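You operate a simulated robot arm through the tools that you are given. There is no shell and no other tool. Be economical: measure what you need, move in short steps, check, and stop when the job is done.

Carry out the task below with a simulated robot arm. There is one attempt and no reset: what you move stays moved.

JOB
Put the green squeegee on the rack shelf. Press the sensor button three times. Put the box filter marked "used" from the end bench on the white plastic board and the box filter that says "coarse" on the rack bench shelf. Take the light meter and leave it on the roll bench top. Any order will do. Set down upright: light meter.

It is judged by the outcome, as a careful person would: the job done as asked, and still so three seconds after it is handed in. It fails if anything else is knocked over, pushed out of place, dropped, spilled or broken.

ROBOT AND FRAMES
A 7-joint arm with a three-finger gripper on a trunk, on a base that drives. Base frame: it is fixed to the floor where the robot stands at the start and does not move with it; the origin is under the middle of the robot, x ahead of it, y to its left, z up; the surface under the hand at the start is at about z = 850. Units: mm, rad, N and s.
Its first joint turns from -2.897 to 2.897 rad. Places, roughly: box filter [-5500, -9000, 1000]; green squeegee (15x3x10 cm) [500, 0, 900]; light meter [-6000, -8750, 1000]; plastic board (25x18x2 cm) [-5400, -8700, 900]; rack bench shelf [-3200, -8800, 400]; rack shelf [600, -3900, 300]; roll bench top (24x72 cm) [-6480, -4540, 840]; sensor button [-4900, -8600, 900]. Payload 2.69 kg.
The TCP is the grasp point between the finger pads, 29 mm short of the fingertips. In the tool frame z runs along the fingers and y along their closing line. The gripper opens to 120 mm. The gripper's body begins 78 mm behind the TCP.
Orientation is told as [roll, pitch, yaw] about the base's x, y, z axes, in that order, counted from this pose: with the fingers straight down and closing along the base's y, the tool's x points along the base's -x, its y along +y and its z along -z.

CONTROLS
- The arm moves only by the tool play_rows. Its argument "increments" is a list that holds one entry, the list of rows, each a list of 7 numbers: the shift along the tool's x, y, z in m, then the turn, a rotation vector about the tool's x, y, z in rad, then the opening, from 0 (shut) to 1 (fully open). In form: [[[tx, ty, tz, rx, ry, rz, jaw], ...]]. A call has 1 to 20 rows; each row is the pose to reach, as a shift and turn from the pose commanded when the call began, along the tool's axes at that moment. Rows are played at 5 a second. More than 50 mm and 0.15 rad between two rows, or a gripper value outside its range, and nothing of the call is played. A pose out of reach is approached as far as the arm can. The call stops where the force on the tool passes 40 N (or 10 N more than at its start, if that is more) or the arm is blocked; 0.2 s more then pass. Each finger halts on what it meets, pressing with about 22 N; the grip force reading is that of the motor and also rises with nothing between the fingers. The clock runs only during rows and for 0.2 s after the last one: add rows that repeat a pose to give the fingers time. The reply holds the time, the measured pose of the TCP, the force on the tool along the base axes, the opening and the grip force, in the units named above and with some noise, with the torque about the TCP (base axes, N m) and any sound that the robot's microphone picked up, and new pictures: "views" is both (left out), scene, wrist or none.
- Cameras (640 x 400 px; columns grow to the right, rows downward): "scene" is now at [323.8, 156.3, 1330.6]; the picture's right is [-0.39, -0.92, 0.00], its down [-0.59, 0.25, -0.77] and it looks along [0.71, -0.30, -0.64] (base axes); focal length 255 px, centre (320, 200). "wrist" rides on the gripper at [63, 0, -104] in the tool frame; the picture's right is [0.00, 1.00, 0.00], its down [-0.83, 0.00, -0.56] and it looks along [-0.56, 0.00, 0.83] (tool axes); focal length 275 px, centre (320, 200).
- lift_body(by): slides the trunk up (or, below 0, down) by that many mm; the arm and the scene camera ride with it, the base frame stays. It gives what a move gives, with no picture.
- steer(legs): drives the robot by 1 to 6 legs, each [ahead, left, turn to the left] in mm, mm and rad, along the robot's own axes; the way and the turn of a leg run together, so that a leg with both is an arc; at most 1500 mm and 3.142 rad a leg. The arm and the cameras ride along, it lands a little off, and it stops where it bumps. It gives what a move gives, and a new picture of the scene camera.
- aim_head(pan, tilt): turns the head with the scene camera to pan (to the left, within 2.496 rad either way) and tilt (down, from -0.506 to 1.204), counted from straight ahead of the robot. It gives what a move gives, and a new picture of the scene camera.
- point_at(camera, pixels): for up to 12 pixels [column, row] of the newest picture of that camera ("zoom" is the newest enlarged one), the place [x, y, z] in the base frame of the surface seen there, good to about 2 mm. No time passes.
- inspect(camera, box): a new picture of the part [left, top, right, bottom] of that camera's present view, enlarged. No time passes.
- finish_job(): hands the job in; it is judged then, once.

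Work in short steps. Measure before you move; look again where a grasp or a placing could have gone wrong, and mend it. You have 110 turns and 260 pictures in all, those below and enlarged ones among them. Open the gripper and draw the arm clear of the work before you hand the job in, unless the task says otherwise.

The tools are called after "Emit:" by a JSON object that holds its "fn" and its "kwargs". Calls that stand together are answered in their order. play_rows: Moves the arm, as the interface text tells. Its arguments: {"type":"object","properties":{"increments":{"type":"array","items":{"type":"array","items":{"type":"array","items":{"type":"number"}}}},"views":{"type":"string","enum":["both","scene","wrist","none"]}},"required":["increments"]} The other tools are called the same way: lift_body (by) slides the trunk up or down; steer (legs) drives the base; aim_head (pan, tilt) turns the head that bears the scene camera; point_at (camera, pixels) gives the place of the surface under pixels of a picture; inspect (camera, box) takes an enlarged picture of a part of a camera's view; finish_job () hands the job in.

At the start:

```text
time: 0.0
eef_pos: [582.4, -57.3, 1120.7]
tcp_rot: [0.0, 0.0, 0.001]
ft_force: [0.0, -0.9, -0.3]
ft_torque: [0.02, 0.01, -0.01]
gripper_width: 119.9
gripper_force: 0.0
trunk travel left (down, up): [-325.0, 261.0]
robot x, y, heading: [1.7, 1.2, -0.004]
head pan, tilt: [-0.401, 0.691]
```

scene: 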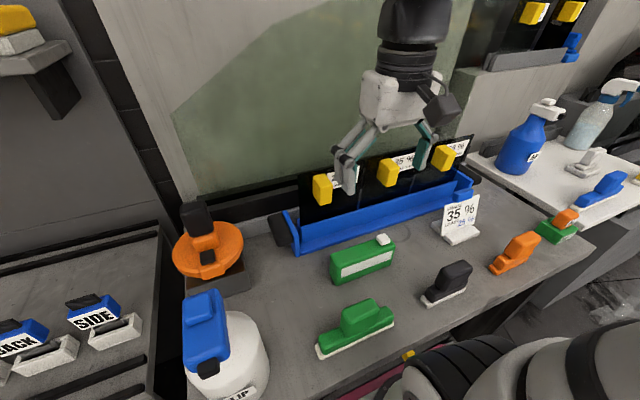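
wrist: 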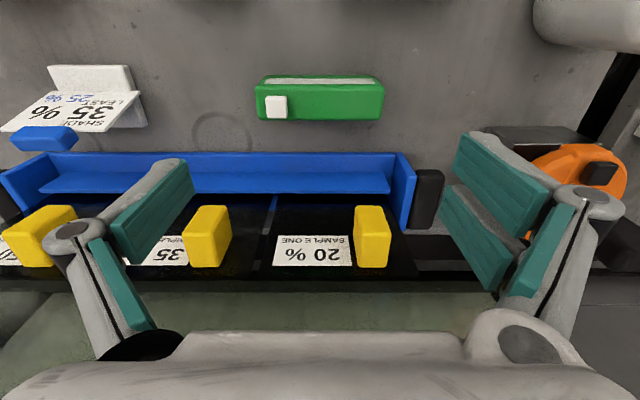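

The scene shows two green objects, at (362,260) and (356,328). I'll enlarge to tell which is the squeegee and measure both.

Emit:
{"fn": "inspect", "kwargs": {"camera": "scene", "box": [280, 210, 600, 400]}}

Emit:
{"fn": "point_at", "kwargs": {"camera": "scene", "pixels": [[362, 250], [332, 262], [393, 242], [362, 268], [335, 280], [395, 262], [358, 310], [322, 350], [392, 325], [383, 239], [400, 290], [250, 270]]}}

```text
2.00 times, centred on (440, 305) of scene
```

zoom: 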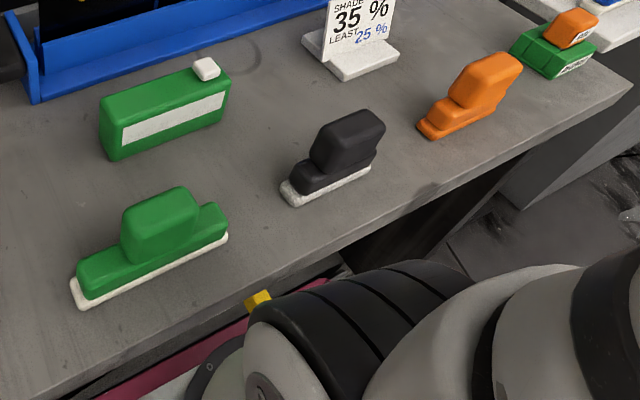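

```text
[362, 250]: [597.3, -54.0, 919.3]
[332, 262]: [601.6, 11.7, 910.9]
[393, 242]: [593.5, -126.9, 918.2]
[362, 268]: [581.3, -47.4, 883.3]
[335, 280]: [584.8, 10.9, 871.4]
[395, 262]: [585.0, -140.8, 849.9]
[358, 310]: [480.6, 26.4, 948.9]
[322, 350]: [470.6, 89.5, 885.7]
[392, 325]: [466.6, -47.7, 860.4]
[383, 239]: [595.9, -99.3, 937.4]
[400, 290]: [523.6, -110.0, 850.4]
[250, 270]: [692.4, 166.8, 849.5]
```

The lower one (a white rubber blade with a green handle) is the squeegee; the other is a green box with a knob. I'll measure its outline in the zoom.

Emit:
{"fn": "point_at", "kwargs": {"camera": "zoom", "pixels": [[125, 225], [190, 195], [135, 218], [175, 192], [150, 240], [190, 225], [80, 285], [222, 215], [155, 205], [90, 268], [150, 275], [78, 302]]}}

Emit:
{"fn": "aim_head", "kwargs": {"pan": -1.5, "tilt": 0.5}}

```text
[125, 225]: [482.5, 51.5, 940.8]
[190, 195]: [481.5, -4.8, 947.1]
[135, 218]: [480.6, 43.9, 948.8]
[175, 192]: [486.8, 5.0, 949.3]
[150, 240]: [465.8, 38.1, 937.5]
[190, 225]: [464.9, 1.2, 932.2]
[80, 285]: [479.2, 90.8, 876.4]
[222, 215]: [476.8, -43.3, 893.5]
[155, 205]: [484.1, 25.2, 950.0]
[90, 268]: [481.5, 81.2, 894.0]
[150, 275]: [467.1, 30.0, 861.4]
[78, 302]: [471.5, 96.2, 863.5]
```

```text
time: 1.3
eef_pos: [584.0, -57.4, 1120.2]
tcp_rot: [0.0, 0.001, 0.0]
ft_force: [0.4, 0.9, 0.0]
ft_torque: [0.03, -0.04, 0.01]
gripper_width: 119.9
gripper_force: 0.0
trunk travel left (down, up): [-325.0, 261.0]
robot x, y, heading: [0.4, -2.0, 0.001]
head pan, tilt: [-1.499, 0.499]
```

scene: 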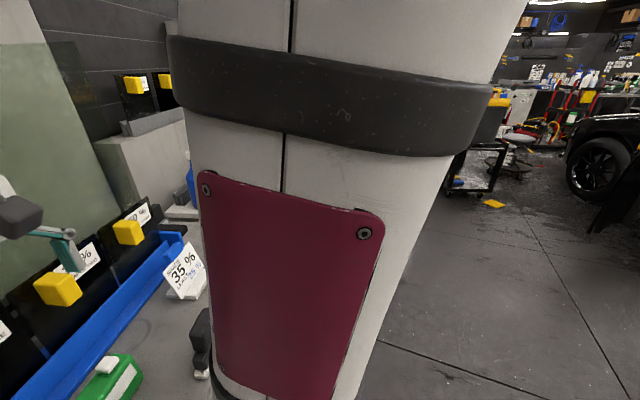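

The squeegee's handle spans x 465–497, y 0–50, with its top at z 950. It is too close to the base, so I back up 250 mm, which also clears the view to the right.

Emit:
{"fn": "steer", "kwargs": {"legs": [[-250, 0, 0]]}}

Emit:
{"fn": "aim_head", "kwargs": {"pan": -1.1, "tilt": 0.3}}

```text
time: 3.2
eef_pos: [329.4, -56.1, 1119.9]
tcp_rot: [-0.001, 0.001, 0.003]
ft_force: [-0.3, -0.7, 0.2]
ft_torque: [0.01, 0.0, 0.02]
gripper_width: 120.0
gripper_force: 0.1
trunk travel left (down, up): [-325.0, 261.0]
robot x, y, heading: [-252.9, -0.2, 0.001]
head pan, tilt: [-1.499, 0.499]
```

scene: 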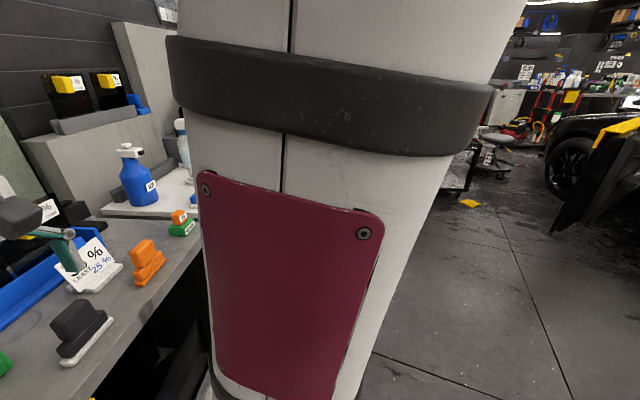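

```text
time: 4.0
eef_pos: [328.3, -56.6, 1121.1]
tcp_rot: [0.0, 0.0, 0.003]
ft_force: [-0.3, 0.1, -0.4]
ft_torque: [0.01, 0.03, 0.0]
gripper_width: 119.9
gripper_force: 0.0
trunk travel left (down, up): [-325.0, 261.0]
robot x, y, heading: [-253.2, 0.9, 0.002]
head pan, tilt: [-1.1, 0.3]
```

scene: 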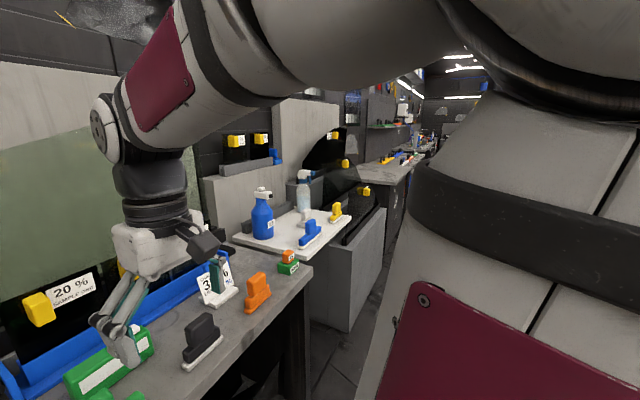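

View understood. Now I move above the squeegee while turning the tool 90° so the fingers close along x, staying high.

Emit:
{"fn": "play_rows", "kwargs": {"increments": [[[-0.014, 0.0074, 0, 0, 0, 0.143, 1], [-0.028, 0.0148, 0, 0, 0, 0.286, 1], [-0.042, 0.0222, 0, 0, 0, 0.428, 1], [-0.056, 0.0296, 0, 0, 0, 0.571, 1], [-0.07, 0.037, 0, 0, 0, 0.714, 1], [-0.084, 0.0444, 0, 0, 0, 0.857, 1], [-0.098, 0.0518, 0, 0, 0, 1.0, 1], [-0.112, 0.0592, 0, 0, 0, 1.142, 1], [-0.126, 0.0666, 0, 0, 0, 1.285, 1], [-0.14, 0.074, 0, 0, 0, 1.428, 1], [-0.1525, 0.0815, 0, 0, 0, 1.571, 1], [-0.1525, 0.0815, 0.05, 0, 0, 1.571, 1], [-0.1525, 0.0815, 0.09, 0, 0, 1.571, 1], [-0.1525, 0.0815, 0.09, 0, 0, 1.571, 1]]], "views": "both"}}

Emit:
{"fn": "aim_head", "kwargs": {"pan": -0.2, "tilt": 0.7}}

```text
time: 7.0
eef_pos: [484.2, 25.4, 1028.5]
tcp_rot: [0.001, 0.001, -1.567]
ft_force: [-0.9, -0.8, 0.4]
ft_torque: [-0.06, -0.01, -0.01]
gripper_width: 120.3
gripper_force: 0.1
trunk travel left (down, up): [-325.0, 261.0]
robot x, y, heading: [-250.7, 2.5, 0.007]
head pan, tilt: [-1.1, 0.3]
```

scene: 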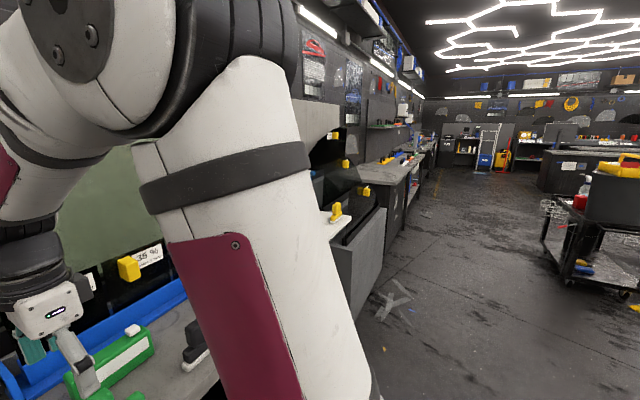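
wrist: 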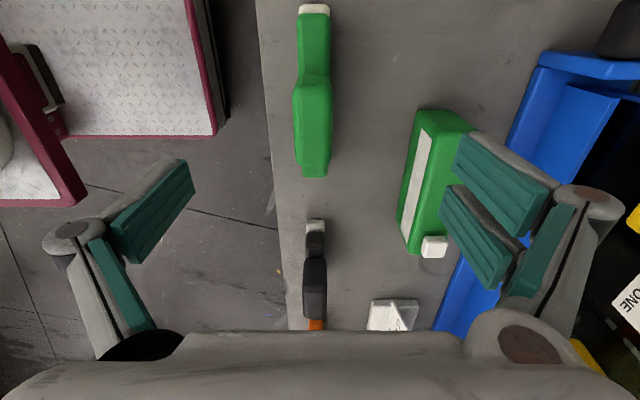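

```text
time: 8.2
eef_pos: [485.0, 25.5, 1029.0]
tcp_rot: [-0.002, -0.001, -1.567]
ft_force: [-0.2, -0.9, 0.0]
ft_torque: [0.02, 0.02, 0.01]
gripper_width: 119.9
gripper_force: 0.0
trunk travel left (down, up): [-325.0, 261.0]
robot x, y, heading: [-255.6, -1.1, 0.008]
head pan, tilt: [-0.201, 0.7]
```

scene: 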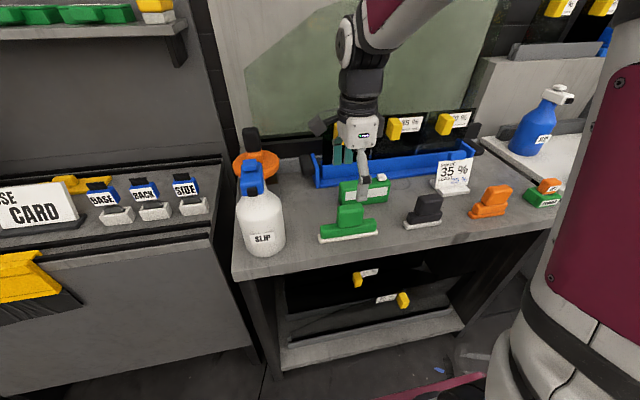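

The squeegee lines up between the fingers and the green box is clear beyond them. I descend to z≈928 and close.

Emit:
{"fn": "play_rows", "kwargs": {"increments": [[[0, -0.003, 0.04, 0, 0, 0, 0.8], [0, -0.003, 0.08, 0, 0, 0, 0.8], [0, -0.003, 0.101, 0, 0, 0, 0.8], [0, -0.003, 0.101, 0, 0, 0, 0.6], [0, -0.003, 0.101, 0, 0, 0, 0], [0, -0.003, 0.101, 0, 0, 0, 0], [0, -0.003, 0.101, 0, 0, 0, 0], [0, -0.003, 0.101, 0, 0, 0, 0]]], "views": "wrist"}}

```text
time: 10.0
eef_pos: [481.6, 26.2, 928.9]
tcp_rot: [0.001, -0.001, -1.569]
ft_force: [0.1, -0.6, -0.1]
ft_torque: [-0.02, -0.02, -0.05]
gripper_width: 27.9
gripper_force: 22.5
trunk travel left (down, up): [-325.0, 261.0]
robot x, y, heading: [-254.2, -2.8, 0.003]
head pan, tilt: [-0.201, 0.7]
```

wrist: 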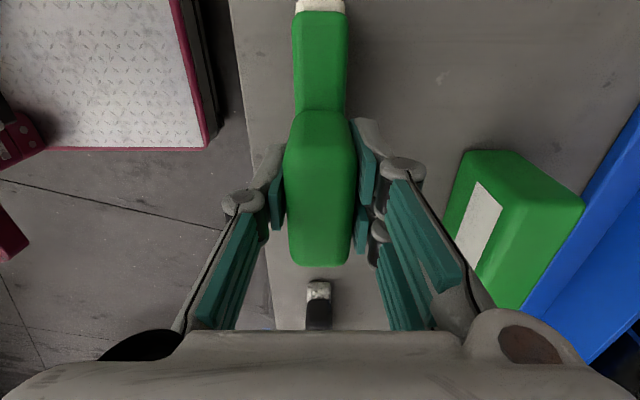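

It is held (28 mm, 22 N). I lift 180 mm, then back off 150 mm and turn right to look down the aisle.

Emit:
{"fn": "play_rows", "kwargs": {"increments": [[[0, 0, -0.04, 0, 0, 0, 0], [0, 0, -0.08, 0, 0, 0, 0], [0, 0, -0.12, 0, 0, 0, 0], [0, 0, -0.16, 0, 0, 0, 0], [0, 0, -0.18, 0, 0, 0, 0]]], "views": "wrist"}}

Emit:
{"fn": "steer", "kwargs": {"legs": [[-150, 0, 0], [0, 0, -1.571]]}}

Emit:
{"fn": "aim_head", "kwargs": {"pan": 0.35, "tilt": 0.35}}

```text
time: 11.2
eef_pos: [476.8, 26.2, 1106.9]
tcp_rot: [0.001, 0.002, -1.568]
ft_force: [0.1, 0.2, -2.7]
ft_torque: [-0.01, 0.02, 0.02]
gripper_width: 27.9
gripper_force: 22.2
trunk travel left (down, up): [-325.0, 261.0]
robot x, y, heading: [-255.3, 0.9, 0.007]
head pan, tilt: [-0.201, 0.7]
```

wrist: 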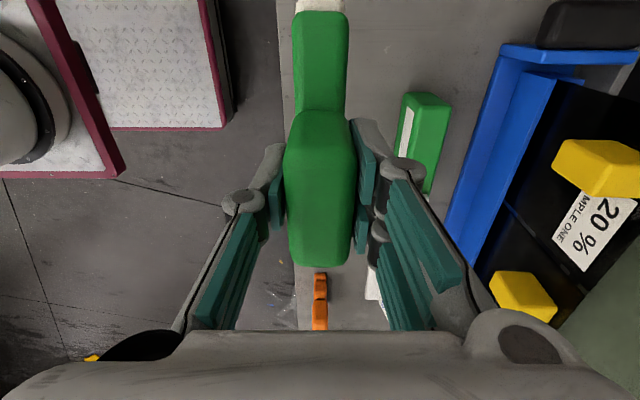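

```text
time: 16.4
eef_pos: [-381.7, -732.4, 1106.9]
tcp_rot: [-0.002, 0.001, 3.141]
ft_force: [-0.3, 0.4, -1.6]
ft_torque: [0.0, 0.01, 0.01]
gripper_width: 27.8
gripper_force: 21.7
trunk travel left (down, up): [-325.0, 261.0]
robot x, y, heading: [-402.3, -4.2, -1.567]
head pan, tilt: [-0.201, 0.7]
```

scene: 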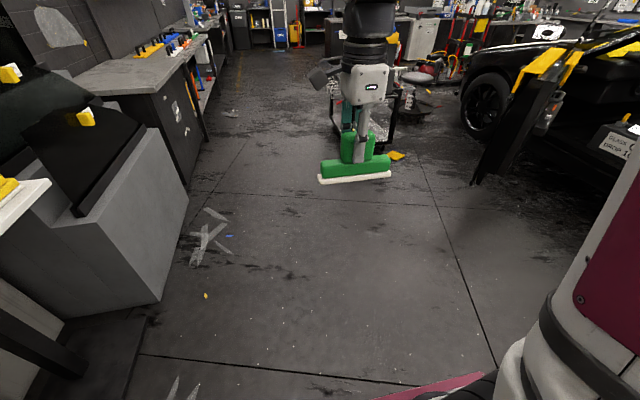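

```text
time: 17.4
eef_pos: [-381.3, -732.7, 1106.2]
tcp_rot: [0.0, 0.001, 3.14]
ft_force: [-0.2, -0.5, -2.7]
ft_torque: [-0.01, 0.01, 0.01]
gripper_width: 27.9
gripper_force: 21.7
trunk travel left (down, up): [-325.0, 261.0]
robot x, y, heading: [-406.1, -3.0, -1.57]
head pan, tilt: [0.351, 0.351]
```

scene: 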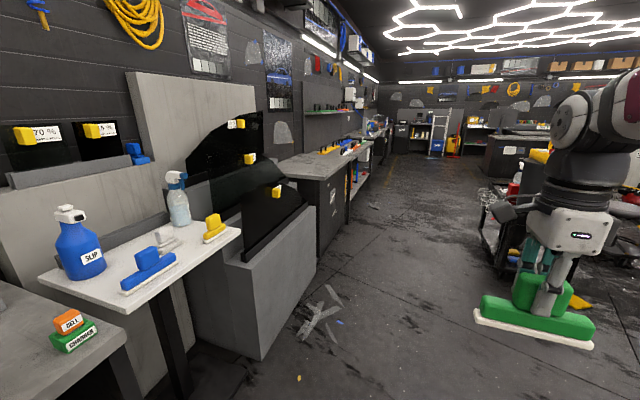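

The aisle ahead is clear; there is a bench with under-shelves around (350,160). I'll zoom there and locate points, plus the cart near the right.

Emit:
{"fn": "inspect", "kwargs": {"camera": "scene", "box": [270, 90, 470, 215]}}

Emit:
{"fn": "point_at", "kwargs": {"camera": "scene", "pixels": [[332, 195], [348, 180], [358, 165], [310, 280], [263, 355], [320, 330], [490, 230], [500, 150], [370, 200], [440, 140]]}}

```text
3.20 times, centred on (370, 152) of scene
```

zoom: 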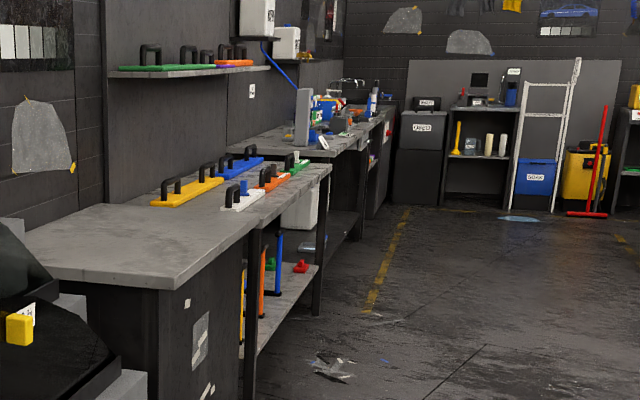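

```text
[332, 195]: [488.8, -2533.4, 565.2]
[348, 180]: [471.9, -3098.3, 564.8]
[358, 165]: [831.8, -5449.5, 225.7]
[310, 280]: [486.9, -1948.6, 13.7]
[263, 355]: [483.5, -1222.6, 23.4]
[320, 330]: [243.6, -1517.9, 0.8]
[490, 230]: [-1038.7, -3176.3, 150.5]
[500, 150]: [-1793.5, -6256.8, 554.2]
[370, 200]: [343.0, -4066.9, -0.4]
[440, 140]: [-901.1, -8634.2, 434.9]
```

The rack is the open under-shelf below the bench past y≈-3200 (front at x≈480). I drive down the aisle to y≈-3800 with no side shift, then turn left to face it.

Emit:
{"fn": "steer", "kwargs": {"legs": [[1500, 0, 0], [1500, 0, 0], [850, 0, 0], [0, 0, 1.571]]}}

Emit:
{"fn": "aim_head", "kwargs": {"pan": 0.0, "tilt": 0.8}}

```text
time: 39.9
eef_pos: [463.9, -3823.5, 1106.6]
tcp_rot: [-0.001, 0.0, -1.547]
ft_force: [0.1, 0.0, -2.3]
ft_torque: [0.03, 0.01, -0.03]
gripper_width: 27.5
gripper_force: 21.5
trunk travel left (down, up): [-325.0, 261.0]
robot x, y, heading: [-266.1, -3864.5, 0.026]
head pan, tilt: [0.351, 0.351]
```

scene: 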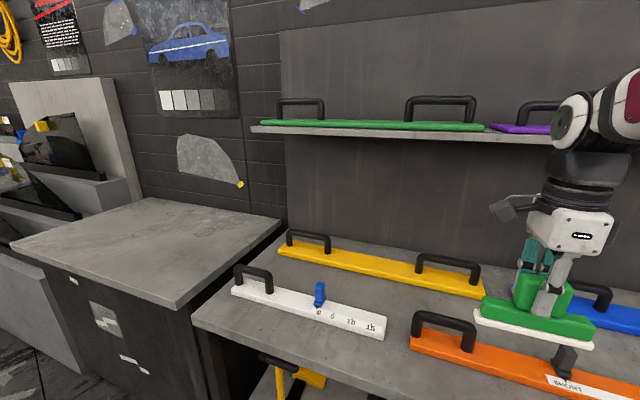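

```text
time: 40.8
eef_pos: [463.8, -3823.4, 1106.0]
tcp_rot: [-0.001, 0.0, -1.546]
ft_force: [0.2, -0.6, -1.7]
ft_torque: [0.0, 0.0, 0.01]
gripper_width: 27.9
gripper_force: 21.4
trunk travel left (down, up): [-325.0, 261.0]
robot x, y, heading: [-266.8, -3861.8, 0.026]
head pan, tilt: [0.0, 0.799]
```

scene: 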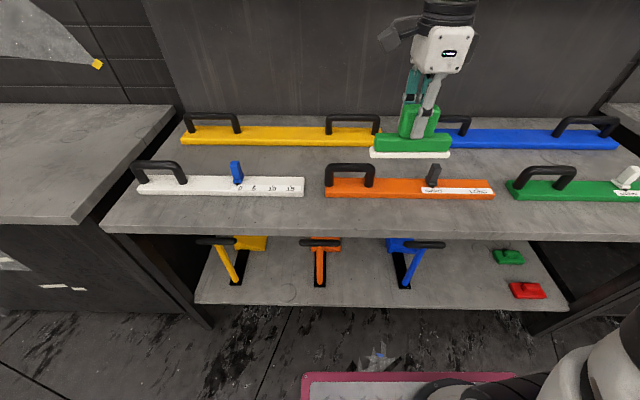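

The under-shelf is visible at rows 240–300, with free space on the board. I back off 450 mm, lower the trunk, and look at it level.

Emit:
{"fn": "steer", "kwargs": {"legs": [[-450, 0, -0.026]]}}

Emit:
{"fn": "lift_body", "kwargs": {"by": -325}}

Emit:
{"fn": "aim_head", "kwargs": {"pan": 0.0, "tilt": 0.6}}

```text
time: 43.5
eef_pos: [18.1, -3843.3, 1106.7]
tcp_rot: [0.001, -0.001, -1.564]
ft_force: [-0.3, 0.7, -2.2]
ft_torque: [-0.02, -0.03, 0.01]
gripper_width: 27.9
gripper_force: 22.2
trunk travel left (down, up): [-325.0, 261.0]
robot x, y, heading: [-712.0, -3873.4, 0.003]
head pan, tilt: [0.0, 0.799]
```

scene: 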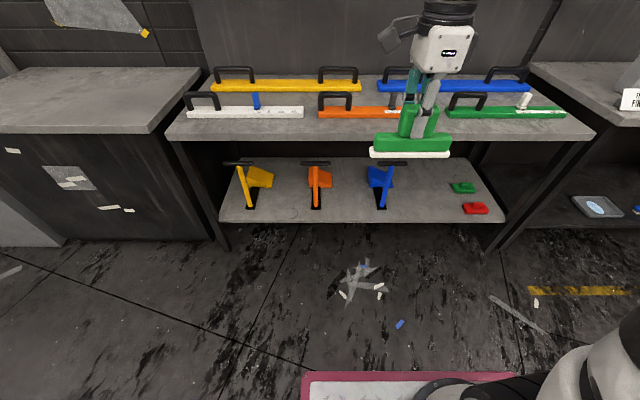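

```text
time: 46.7
eef_pos: [17.5, -3843.7, 783.5]
tcp_rot: [-0.001, 0.0, -1.568]
ft_force: [-0.6, 0.2, -2.3]
ft_torque: [0.0, -0.04, 0.03]
gripper_width: 27.6
gripper_force: 21.8
trunk travel left (down, up): [0.0, 586.0]
robot x, y, heading: [-716.2, -3871.1, 0.007]
head pan, tilt: [0.0, 0.799]
```

```text
time: 47.4
eef_pos: [18.4, -3842.9, 782.5]
tcp_rot: [-0.001, -0.001, -1.566]
ft_force: [0.0, 0.7, -2.1]
ft_torque: [0.06, 0.03, 0.01]
gripper_width: 28.0
gripper_force: 22.4
trunk travel left (down, up): [0.0, 586.0]
robot x, y, heading: [-711.9, -3874.5, 0.007]
head pan, tilt: [0.0, 0.6]
```

scene: 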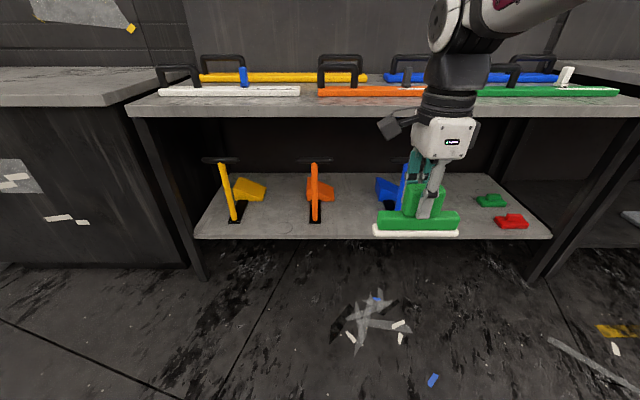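

The tools and free shelf areas show now; I measure the shelf, its front edge, the bench-top underside and the neighbours.

Emit:
{"fn": "point_at", "kwargs": {"camera": "scene", "pixels": [[197, 232], [270, 225], [350, 225], [540, 230], [510, 222], [490, 200], [235, 218], [313, 215], [390, 205], [313, 162], [350, 180], [300, 108]]}}

Emit:
{"fn": "inspect", "kwargs": {"camera": "scene", "box": [180, 140, 560, 250]}}

```text
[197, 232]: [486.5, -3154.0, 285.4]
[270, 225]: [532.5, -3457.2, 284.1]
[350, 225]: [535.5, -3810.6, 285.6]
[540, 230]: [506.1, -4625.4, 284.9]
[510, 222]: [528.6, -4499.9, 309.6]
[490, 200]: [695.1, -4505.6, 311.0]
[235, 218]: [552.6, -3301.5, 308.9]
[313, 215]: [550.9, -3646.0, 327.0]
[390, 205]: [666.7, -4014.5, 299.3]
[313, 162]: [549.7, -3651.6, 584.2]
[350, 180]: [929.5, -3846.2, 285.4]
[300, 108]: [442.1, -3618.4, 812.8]
```

```text
1.68 times, centred on (370, 195) of scene
```

zoom: 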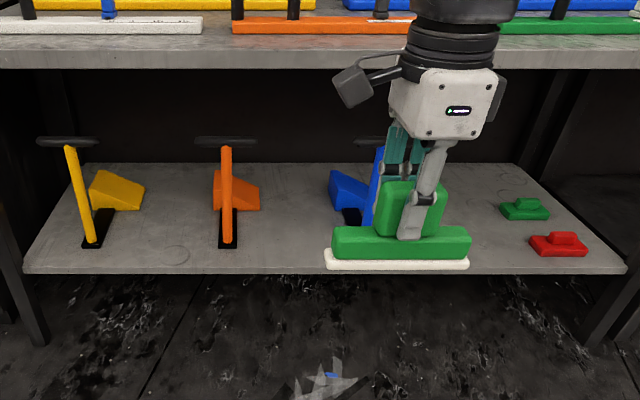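

The gap at y −4090…−4430 between the blue tool and red item is free. I check the hand/wrist heights above the TCP so that it fits under the bench top (z≈800).

Emit:
{"fn": "point_at", "kwargs": {"camera": "scene", "pixels": [[455, 125], [450, 105], [455, 65], [440, 25], [462, 30], [490, 15], [540, 10], [415, 230], [390, 128], [386, 112]]}}

Emit:
{"fn": "aim_head", "kwargs": {"pan": -0.1, "tilt": 0.15}}

```text
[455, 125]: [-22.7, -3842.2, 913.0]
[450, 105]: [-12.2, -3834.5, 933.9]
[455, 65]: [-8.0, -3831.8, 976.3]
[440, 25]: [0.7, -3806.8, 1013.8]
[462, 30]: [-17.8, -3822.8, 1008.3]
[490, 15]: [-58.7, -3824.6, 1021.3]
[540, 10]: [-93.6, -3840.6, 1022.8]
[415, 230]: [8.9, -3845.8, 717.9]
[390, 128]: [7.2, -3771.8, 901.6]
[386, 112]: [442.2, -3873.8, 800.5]
```

```text
time: 48.3
eef_pos: [18.2, -3843.7, 780.8]
tcp_rot: [0.001, 0.0, -1.566]
ft_force: [-0.3, 0.3, -1.0]
ft_torque: [0.02, 0.02, 0.0]
gripper_width: 27.8
gripper_force: 22.0
trunk travel left (down, up): [0.0, 586.0]
robot x, y, heading: [-713.7, -3869.6, 0.007]
head pan, tilt: [-0.099, 0.15]
```

scene: 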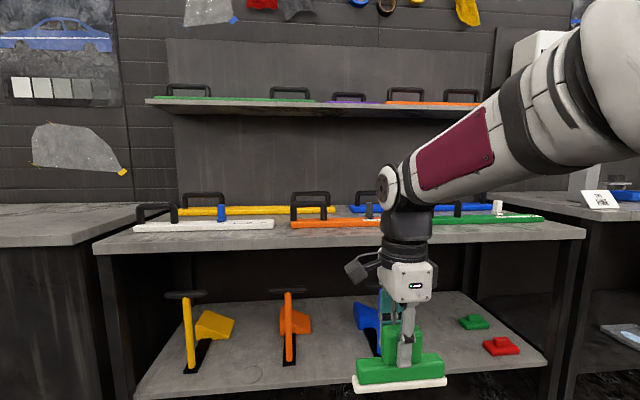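

The wrist would barely fit vertically under the bench top, so I'll tilt the tool to near-horizontal and lay the squeegee flat on the shelf. I tilt by 1.35 rad and lower by 250 mm out here in the aisle.

Emit:
{"fn": "play_rows", "kwargs": {"increments": [[[0, 0, 0.025, -0.135, 0, 0, 0], [0, 0, 0.05, -0.27, 0, 0, 0], [0, 0, 0.075, -0.405, 0, 0, 0], [0, 0, 0.1, -0.54, 0, 0, 0], [0, 0, 0.125, -0.675, 0, 0, 0], [0, 0, 0.15, -0.81, 0, 0, 0], [0, 0, 0.175, -0.945, 0, 0, 0], [0, 0, 0.2, -1.08, 0, 0, 0], [0, 0, 0.225, -1.215, 0, 0, 0], [0, 0, 0.25, -1.35, 0, 0, 0], [0, 0, 0.25, -1.35, 0, 0, 0]]], "views": "scene"}}

Emit:
{"fn": "steer", "kwargs": {"legs": [[0, -415, 0]]}}

Emit:
{"fn": "aim_head", "kwargs": {"pan": 0.1, "tilt": 0.5}}

```text
time: 50.2
eef_pos: [98.9, -3649.0, 796.1]
tcp_rot: [1.458, 0.214, -1.155]
ft_force: [-0.6, -0.6, -1.9]
ft_torque: [-0.04, 0.12, -0.01]
gripper_width: 27.8
gripper_force: 22.3
out of reach, approached as far as the arm can: row 5, 6, 7, 8, 9
trunk travel left (down, up): [0.0, 586.0]
robot x, y, heading: [-712.9, -3871.8, 0.007]
head pan, tilt: [-0.099, 0.15]
stopped in row 9: the arm was blocked; the commanded pose is now the measured one
```

scene: 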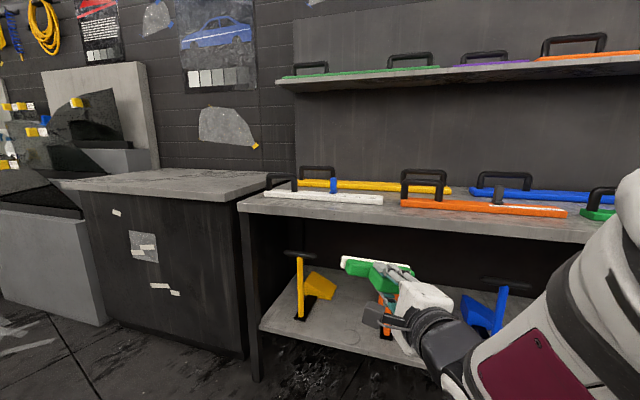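

```text
time: 52.7
eef_pos: [98.0, -4048.8, 794.6]
tcp_rot: [1.459, 0.213, -1.139]
ft_force: [0.2, -0.8, -2.3]
ft_torque: [-0.04, 0.11, -0.01]
gripper_width: 28.0
gripper_force: 22.2
trunk travel left (down, up): [0.0, 586.0]
robot x, y, heading: [-710.9, -4277.7, 0.003]
head pan, tilt: [-0.099, 0.15]
```

scene: 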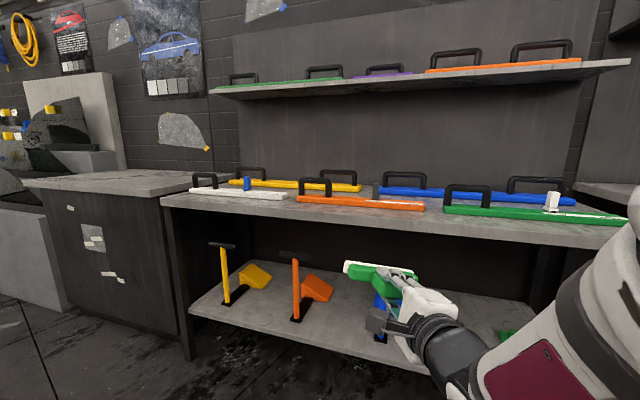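

```text
time: 53.5
eef_pos: [97.7, -4049.8, 795.4]
tcp_rot: [1.458, 0.217, -1.14]
ft_force: [-0.3, 0.1, -1.8]
ft_torque: [-0.05, 0.12, 0.01]
gripper_width: 27.9
gripper_force: 22.0
trunk travel left (down, up): [0.0, 586.0]
robot x, y, heading: [-710.6, -4275.1, 0.005]
head pan, tilt: [0.099, 0.499]
```

scene: 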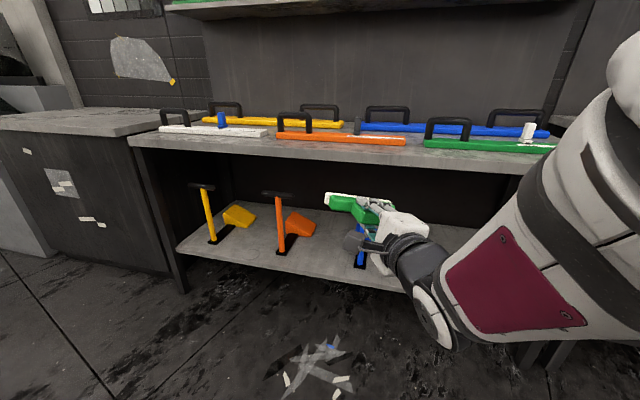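

The arm ran out of joint range and twisted. Better plan: regrasp the squeegee on an empty bench top with its long side along the reach direction, so a forward-tilted tool can set it upright on the shelf. First raise the trunk and untwist to a plain vertical tool (yaw 0).

Emit:
{"fn": "lift_body", "kwargs": {"by": 325}}

Emit:
{"fn": "play_rows", "kwargs": {"increments": [[[-0.0122, 0.0013, -0.0121, 0.1, 0.0483, -0.0766, 0], [-0.0244, 0.0026, -0.0242, 0.2, 0.0966, -0.1533, 0], [-0.0366, 0.0039, -0.0363, 0.3, 0.1449, -0.23, 0], [-0.0489, 0.0052, -0.0483, 0.4, 0.1931, -0.3066, 0], [-0.0611, 0.0064, -0.0604, 0.5, 0.2414, -0.383, 0], [-0.0733, 0.0077, -0.0725, 0.6, 0.2897, -0.46, 0], [-0.0855, 0.009, -0.0845, 0.7, 0.338, -0.5365, 0], [-0.0977, 0.0103, -0.0966, 0.8, 0.3863, -0.613, 0], [-0.11, 0.0116, -0.1087, 0.9, 0.4346, -0.69, 0], [-0.1222, 0.0129, -0.1208, 1.0, 0.4829, -0.7665, 0], [-0.1344, 0.0141, -0.1328, 1.1, 0.531, -0.843, 0], [-0.1466, 0.0154, -0.145, 1.2, 0.5794, -0.92, 0], [-0.1588, 0.0167, -0.157, 1.3, 0.6277, -0.9965, 0], [-0.171, 0.018, -0.169, 1.401, 0.676, -1.073, 0], [-0.171, 0.018, -0.169, 1.401, 0.676, -1.073, 0]]], "views": "both"}}

```text
time: 56.8
eef_pos: [97.6, -4053.9, 1129.1]
tcp_rot: [1.477, 0.251, -1.141]
ft_force: [0.4, 0.3, -2.2]
ft_torque: [-0.07, 0.09, 0.01]
gripper_width: 27.8
gripper_force: 22.0
trunk travel left (down, up): [-325.0, 261.0]
robot x, y, heading: [-708.5, -4277.9, 0.009]
head pan, tilt: [0.099, 0.499]
```

```text
time: 60.0
eef_pos: [20.3, -4277.1, 1119.7]
tcp_rot: [-0.001, 0.0, -0.001]
ft_force: [0.9, 0.5, -1.2]
ft_torque: [-0.01, -0.01, 0.0]
gripper_width: 27.6
gripper_force: 21.9
trunk travel left (down, up): [-325.0, 261.0]
robot x, y, heading: [-712.5, -4277.2, 0.007]
head pan, tilt: [0.099, 0.499]
```

scene: 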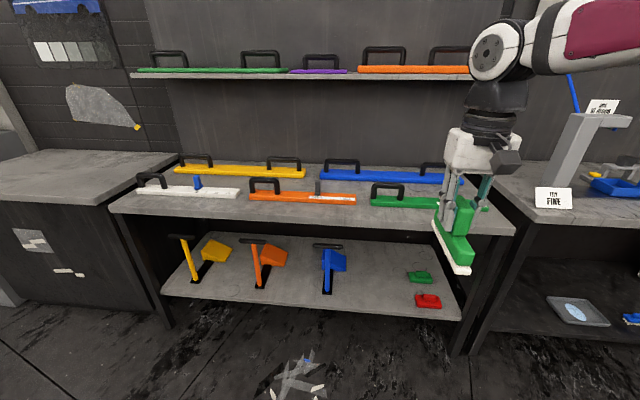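
wrist: 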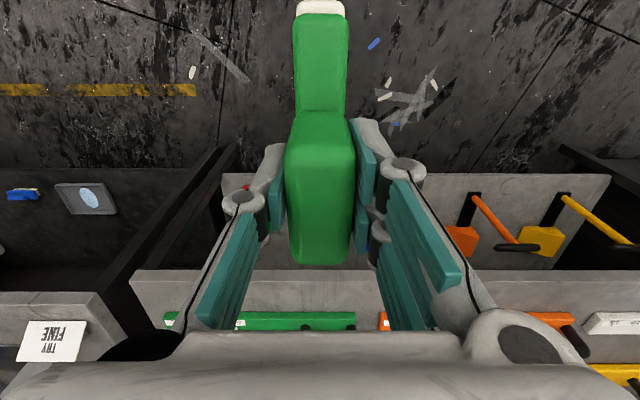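

The hold is straight again with the long side along x. I measure the empty concrete top at the left of the picture for the regrasp.

Emit:
{"fn": "point_at", "kwargs": {"camera": "scene", "pixels": [[40, 180], [80, 200], [100, 170], [10, 198], [140, 165], [85, 205], [20, 160]]}}

Emit:
{"fn": "steer", "kwargs": {"legs": [[0, 1417, -0.007]]}}

Emit:
{"fn": "aim_head", "kwargs": {"pan": 0.0, "tilt": 0.65}}

```text
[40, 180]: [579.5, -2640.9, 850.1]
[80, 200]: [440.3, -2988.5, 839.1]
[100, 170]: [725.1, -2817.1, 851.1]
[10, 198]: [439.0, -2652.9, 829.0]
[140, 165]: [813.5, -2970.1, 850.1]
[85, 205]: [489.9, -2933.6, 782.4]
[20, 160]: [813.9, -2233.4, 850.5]
```

```text
time: 64.0
eef_pos: [24.0, -3547.2, 1119.4]
tcp_rot: [-0.001, -0.002, -0.026]
ft_force: [0.0, -1.0, -2.0]
ft_torque: [0.0, 0.03, 0.0]
gripper_width: 27.6
gripper_force: 22.7
trunk travel left (down, up): [-325.0, 261.0]
robot x, y, heading: [-706.3, -3532.7, -0.017]
head pan, tilt: [0.099, 0.499]
stopped in leg 1: the robot was blocked; the commanded pose is now the measured one
```

scene: 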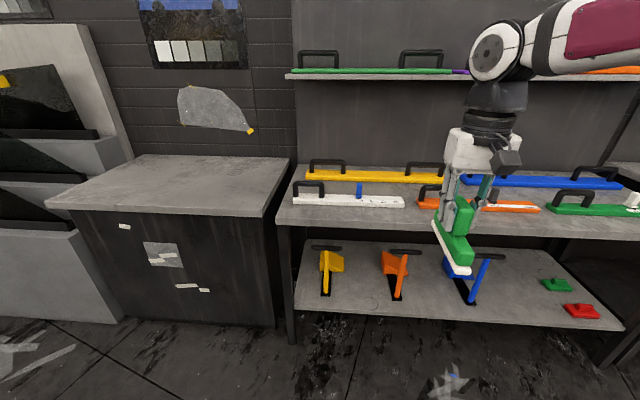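

```text
time: 64.7
eef_pos: [24.0, -3549.0, 1120.0]
tcp_rot: [0.001, -0.001, -0.026]
ft_force: [-0.4, 0.1, -2.0]
ft_torque: [0.01, -0.01, 0.01]
gripper_width: 28.0
gripper_force: 22.4
trunk travel left (down, up): [-325.0, 261.0]
robot x, y, heading: [-709.3, -3535.5, -0.019]
head pan, tilt: [0.0, 0.649]
```

scene: 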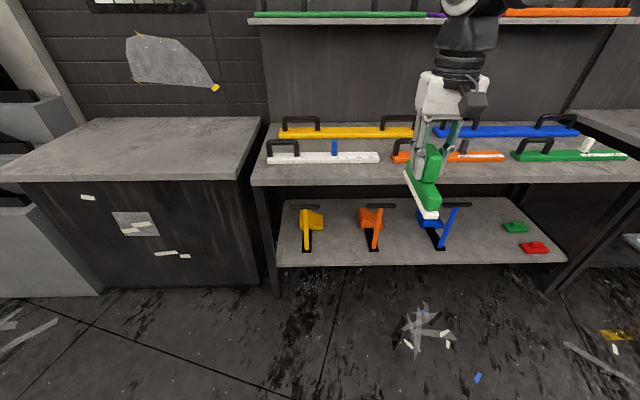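

The cart blocked the way at the left; I step away from it first, then go forward 400 mm and left along the aisle.

Emit:
{"fn": "steer", "kwargs": {"legs": [[30, -40, 0.0], [380, 0, 0.019], [0, 820, 0]]}}

Emit:
{"fn": "aim_head", "kwargs": {"pan": 0.0, "tilt": 0.8}}

```text
time: 71.7
eef_pos: [451.0, -2757.9, 1120.6]
tcp_rot: [0.0, -0.001, -0.034]
ft_force: [-0.5, 0.0, -2.7]
ft_torque: [-0.02, 0.01, -0.01]
gripper_width: 28.0
gripper_force: 22.8
trunk travel left (down, up): [-325.0, 261.0]
robot x, y, heading: [-281.9, -2739.3, -0.028]
head pan, tilt: [0.0, 0.649]
```

scene: 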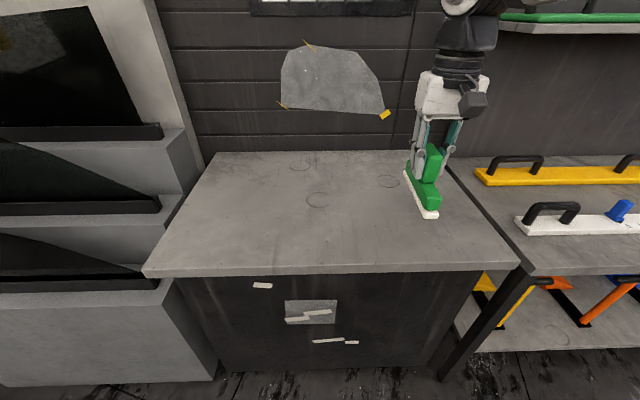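

```text
time: 72.4
eef_pos: [451.0, -2757.9, 1120.4]
tcp_rot: [0.0, -0.003, -0.035]
ft_force: [-0.3, -0.8, -1.7]
ft_torque: [-0.02, 0.03, 0.0]
gripper_width: 27.5
gripper_force: 21.8
trunk travel left (down, up): [-325.0, 261.0]
robot x, y, heading: [-280.7, -2736.8, -0.026]
head pan, tilt: [0.0, 0.799]
```

scene: 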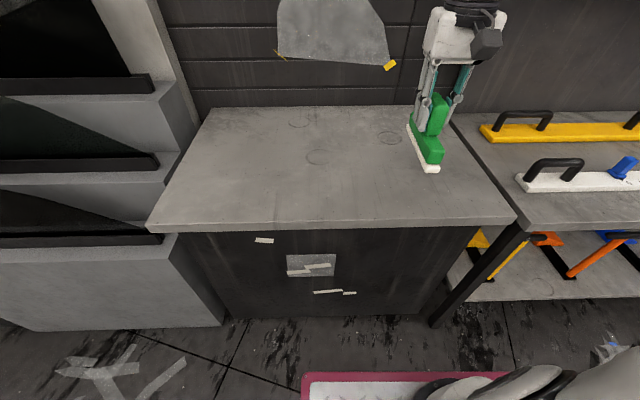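

The hand is above the empty concrete top. I go 100 mm forward and down to set the squeegee on it, then open.

Emit:
{"fn": "play_rows", "kwargs": {"increments": [[[-0.05, 0, 0, 0, 0, 0, 0], [-0.1, 0, 0, 0, 0, 0, 0], [-0.1, 0, 0.05, 0, 0, 0, 0], [-0.1, 0, 0.1, 0, 0, 0, 0], [-0.1, 0, 0.15, 0, 0, 0, 0], [-0.1, 0, 0.18, 0, 0, 0, 0], [-0.1, 0, 0.1905, 0, 0, 0, 0], [-0.1, 0, 0.1905, 0, 0, 0, 0], [-0.1, 0, 0.1905, 0, 0, 0, 0.4], [-0.1, 0, 0.1905, 0, 0, 0, 0.6], [-0.1, 0, 0.1905, 0, 0, 0, 0.6]]], "views": "both"}}

```text
time: 74.8
eef_pos: [551.0, -2762.2, 929.3]
tcp_rot: [0.0, -0.002, -0.034]
ft_force: [0.8, 0.6, 0.0]
ft_torque: [-0.01, 0.02, 0.01]
gripper_width: 71.8
gripper_force: 0.0
trunk travel left (down, up): [-325.0, 261.0]
robot x, y, heading: [-280.7, -2737.1, -0.026]
head pan, tilt: [0.0, 0.799]
```

scene: 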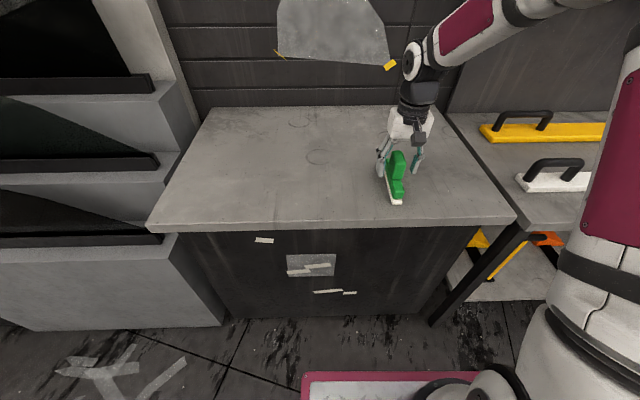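
wrist: 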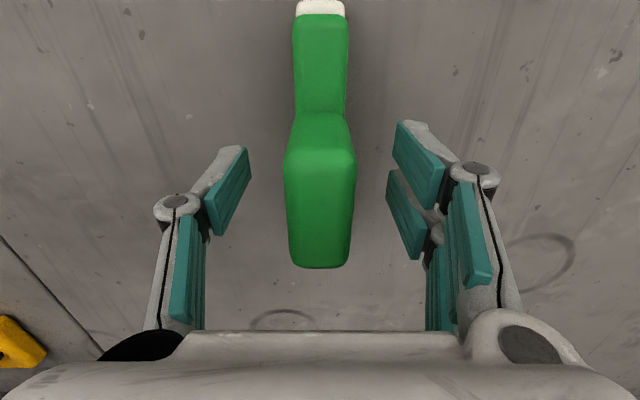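

The squeegee stands free between the open fingers. I tilt the tool 0.8 rad forward about the closing axis and re-close.

Emit:
{"fn": "play_rows", "kwargs": {"increments": [[[0, 0, 0, 0, -0.13, 0, 0.6], [0, 0, 0, 0, -0.26, 0, 0.6], [0, 0, 0, 0, -0.4, 0, 0.6], [0, 0, 0, 0, -0.53, 0, 0.6], [0, 0, 0, 0, -0.66, 0, 0.6], [0, 0, 0, 0, -0.8, 0, 0.6], [0, 0, 0, 0, -0.8, 0, 0.6], [0, 0, 0, 0, -0.8, 0, 0], [0, 0, 0, 0, -0.8, 0, 0], [0, 0, 0, 0, -0.8, 0, 0]]], "views": "both"}}

```text
time: 77.0
eef_pos: [551.1, -2762.2, 930.1]
tcp_rot: [0.002, -0.804, -0.035]
ft_force: [-0.5, -0.8, 2.2]
ft_torque: [-0.01, -0.33, -0.05]
gripper_width: 27.9
gripper_force: 22.1
trunk travel left (down, up): [-325.0, 261.0]
robot x, y, heading: [-275.9, -2738.6, -0.023]
head pan, tilt: [0.0, 0.799]
```

scene: 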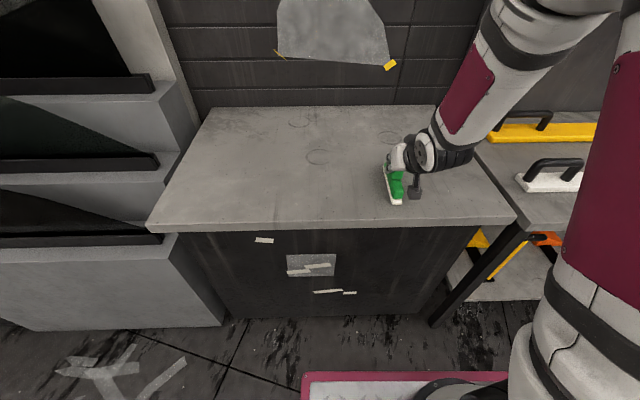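
wrist: 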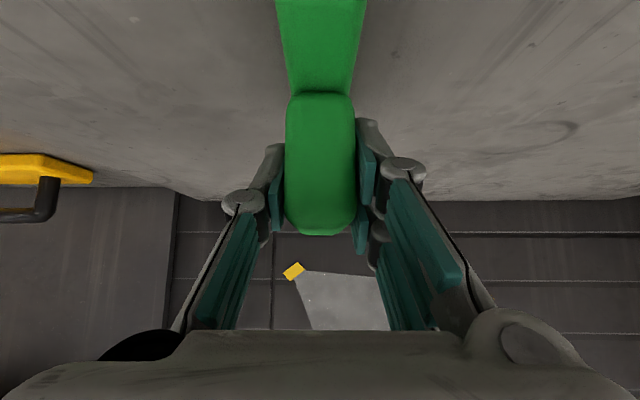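

Grip is firm with a 0.8 rad tilt. I lift 120 mm, back off 230 mm, and strafe right to y≈-4260.

Emit:
{"fn": "play_rows", "kwargs": {"increments": [[[-0.0287, 0, -0.0279, 0, 0, 0, 0], [-0.0574, 0, -0.0557, 0, 0, 0, 0], [-0.086, 0, -0.0836, 0, 0, 0, 0]]], "views": "none"}}

Emit:
{"fn": "steer", "kwargs": {"legs": [[-230, 0, 0.024], [0, -1495, 0]]}}

Emit:
{"fn": "lift_body", "kwargs": {"by": -325}}

Emit:
{"fn": "aim_head", "kwargs": {"pan": 0.0, "tilt": 0.5}}

```text
time: 77.8
eef_pos: [549.7, -2762.9, 1049.6]
tcp_rot: [0.001, -0.801, -0.037]
ft_force: [0.0, 1.0, -2.5]
ft_torque: [-0.05, 0.02, -0.01]
gripper_width: 27.9
gripper_force: 21.6
trunk travel left (down, up): [-325.0, 261.0]
robot x, y, heading: [-281.5, -2738.1, -0.031]
head pan, tilt: [0.0, 0.799]
```

```text
time: 79.3
eef_pos: [384.8, -2744.0, 1049.7]
tcp_rot: [0.003, -0.798, -0.016]
ft_force: [0.3, 0.9, -2.4]
ft_torque: [0.03, 0.03, -0.02]
gripper_width: 27.5
gripper_force: 22.3
trunk travel left (down, up): [-325.0, 261.0]
robot x, y, heading: [-449.9, -2731.8, -0.015]
head pan, tilt: [0.0, 0.799]
stopped in leg 1: the robot was blocked; the commanded pose is now the measured one
```

scene: 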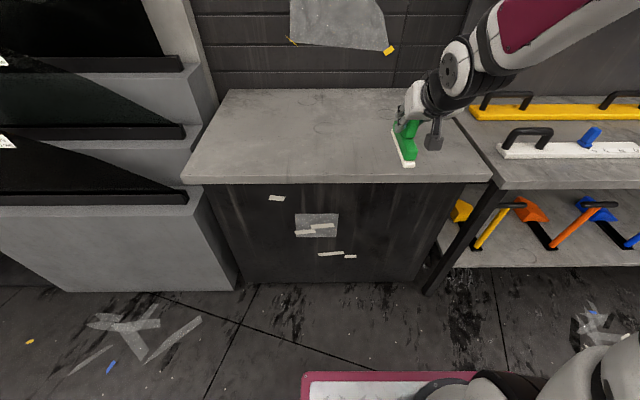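

```text
time: 82.5
eef_pos: [383.5, -2744.5, 724.7]
tcp_rot: [0.0, -0.8, -0.016]
ft_force: [-0.8, 0.5, -1.5]
ft_torque: [-0.03, 0.03, 0.01]
gripper_width: 26.2
gripper_force: 21.9
trunk travel left (down, up): [0.0, 586.0]
robot x, y, heading: [-445.3, -2735.5, -0.01]
head pan, tilt: [0.0, 0.799]
```

```text
time: 83.3
eef_pos: [385.3, -2743.1, 725.1]
tcp_rot: [-0.001, -0.799, -0.015]
ft_force: [-0.1, 0.5, -3.3]
ft_torque: [-0.01, 0.01, 0.02]
gripper_width: 25.9
gripper_force: 22.2
trunk travel left (down, up): [0.0, 586.0]
robot x, y, heading: [-444.9, -2734.3, -0.006]
head pan, tilt: [0.0, 0.499]
```

scene: 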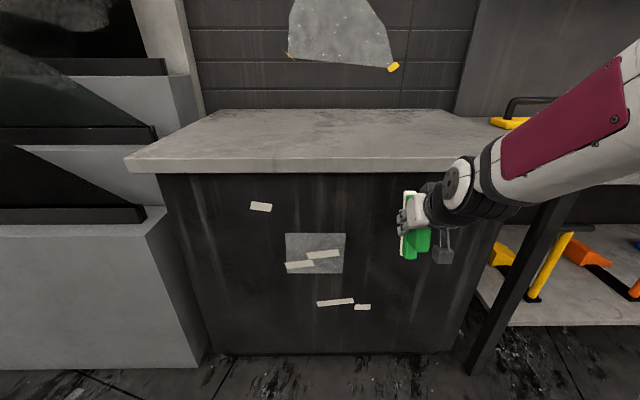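

The cart stopped the base early, and lowering the trunk caught the squeegee's front on the bench edge: it seems to have swivelled in the grip. I look closely.

Emit:
{"fn": "inspect", "kwargs": {"camera": "scene", "box": [360, 150, 500, 290]}}

Emit:
{"fn": "inspect", "kwargs": {"camera": "wrist", "box": [0, 0, 640, 400]}}

```text
2.86 times, centred on (430, 220) of scene
```

zoom: 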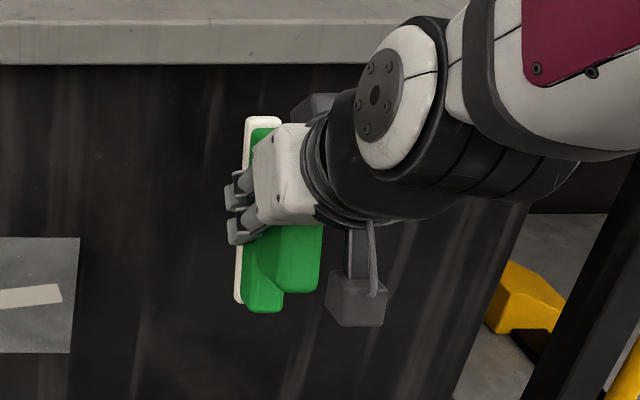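

```text
1.00 times, centred on (320, 200) of wrist (not enlarged: the box is as wide or as high as the picture)
```

zoom: 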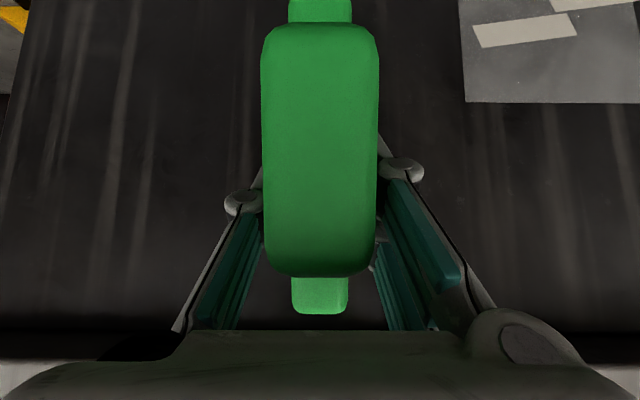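

The squeegee swivelled about 90° but is still held firmly. I pull the arm back 120 mm to clear the slab, then raise the trunk again to redo it over the bench top.

Emit:
{"fn": "play_rows", "kwargs": {"increments": [[[0.0279, 0, -0.0287, 0, 0, 0, 0], [0.0558, 0, -0.0574, 0, 0, 0, 0], [0.0836, 0, -0.086, 0, 0, 0, 0]]], "views": "none"}}

Emit:
{"fn": "lift_body", "kwargs": {"by": 325}}

Emit:
{"fn": "aim_head", "kwargs": {"pan": 0.0, "tilt": 0.7}}

```text
time: 84.1
eef_pos: [287.0, -2742.5, 747.4]
tcp_rot: [0.003, -0.797, -0.016]
ft_force: [0.5, 0.7, -1.6]
ft_torque: [-0.03, -0.01, 0.0]
gripper_width: 26.1
gripper_force: 22.0
out of reach, approached as far as the arm can: row 2, 3
trunk travel left (down, up): [0.0, 586.0]
robot x, y, heading: [-445.5, -2734.1, -0.008]
head pan, tilt: [0.0, 0.499]
```

```text
time: 87.3
eef_pos: [287.1, -2742.5, 1073.2]
tcp_rot: [0.0, -0.799, -0.016]
ft_force: [-1.4, 0.0, -1.9]
ft_torque: [0.02, 0.01, 0.01]
gripper_width: 26.2
gripper_force: 22.6
trunk travel left (down, up): [-325.0, 261.0]
robot x, y, heading: [-444.0, -2735.0, -0.003]
head pan, tilt: [0.0, 0.499]
```

```text
time: 88.0
eef_pos: [287.2, -2742.5, 1073.8]
tcp_rot: [0.0, -0.798, -0.017]
ft_force: [0.2, -0.1, -1.9]
ft_torque: [0.0, 0.01, 0.0]
gripper_width: 25.9
gripper_force: 21.9
trunk travel left (down, up): [-325.0, 261.0]
robot x, y, heading: [-443.4, -2729.9, -0.008]
head pan, tilt: [0.0, 0.7]
```

scene: 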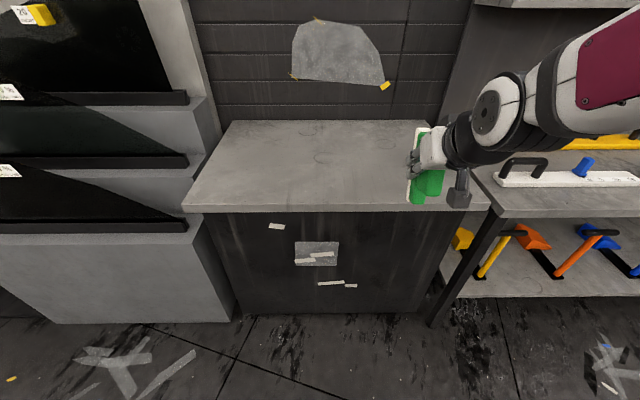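

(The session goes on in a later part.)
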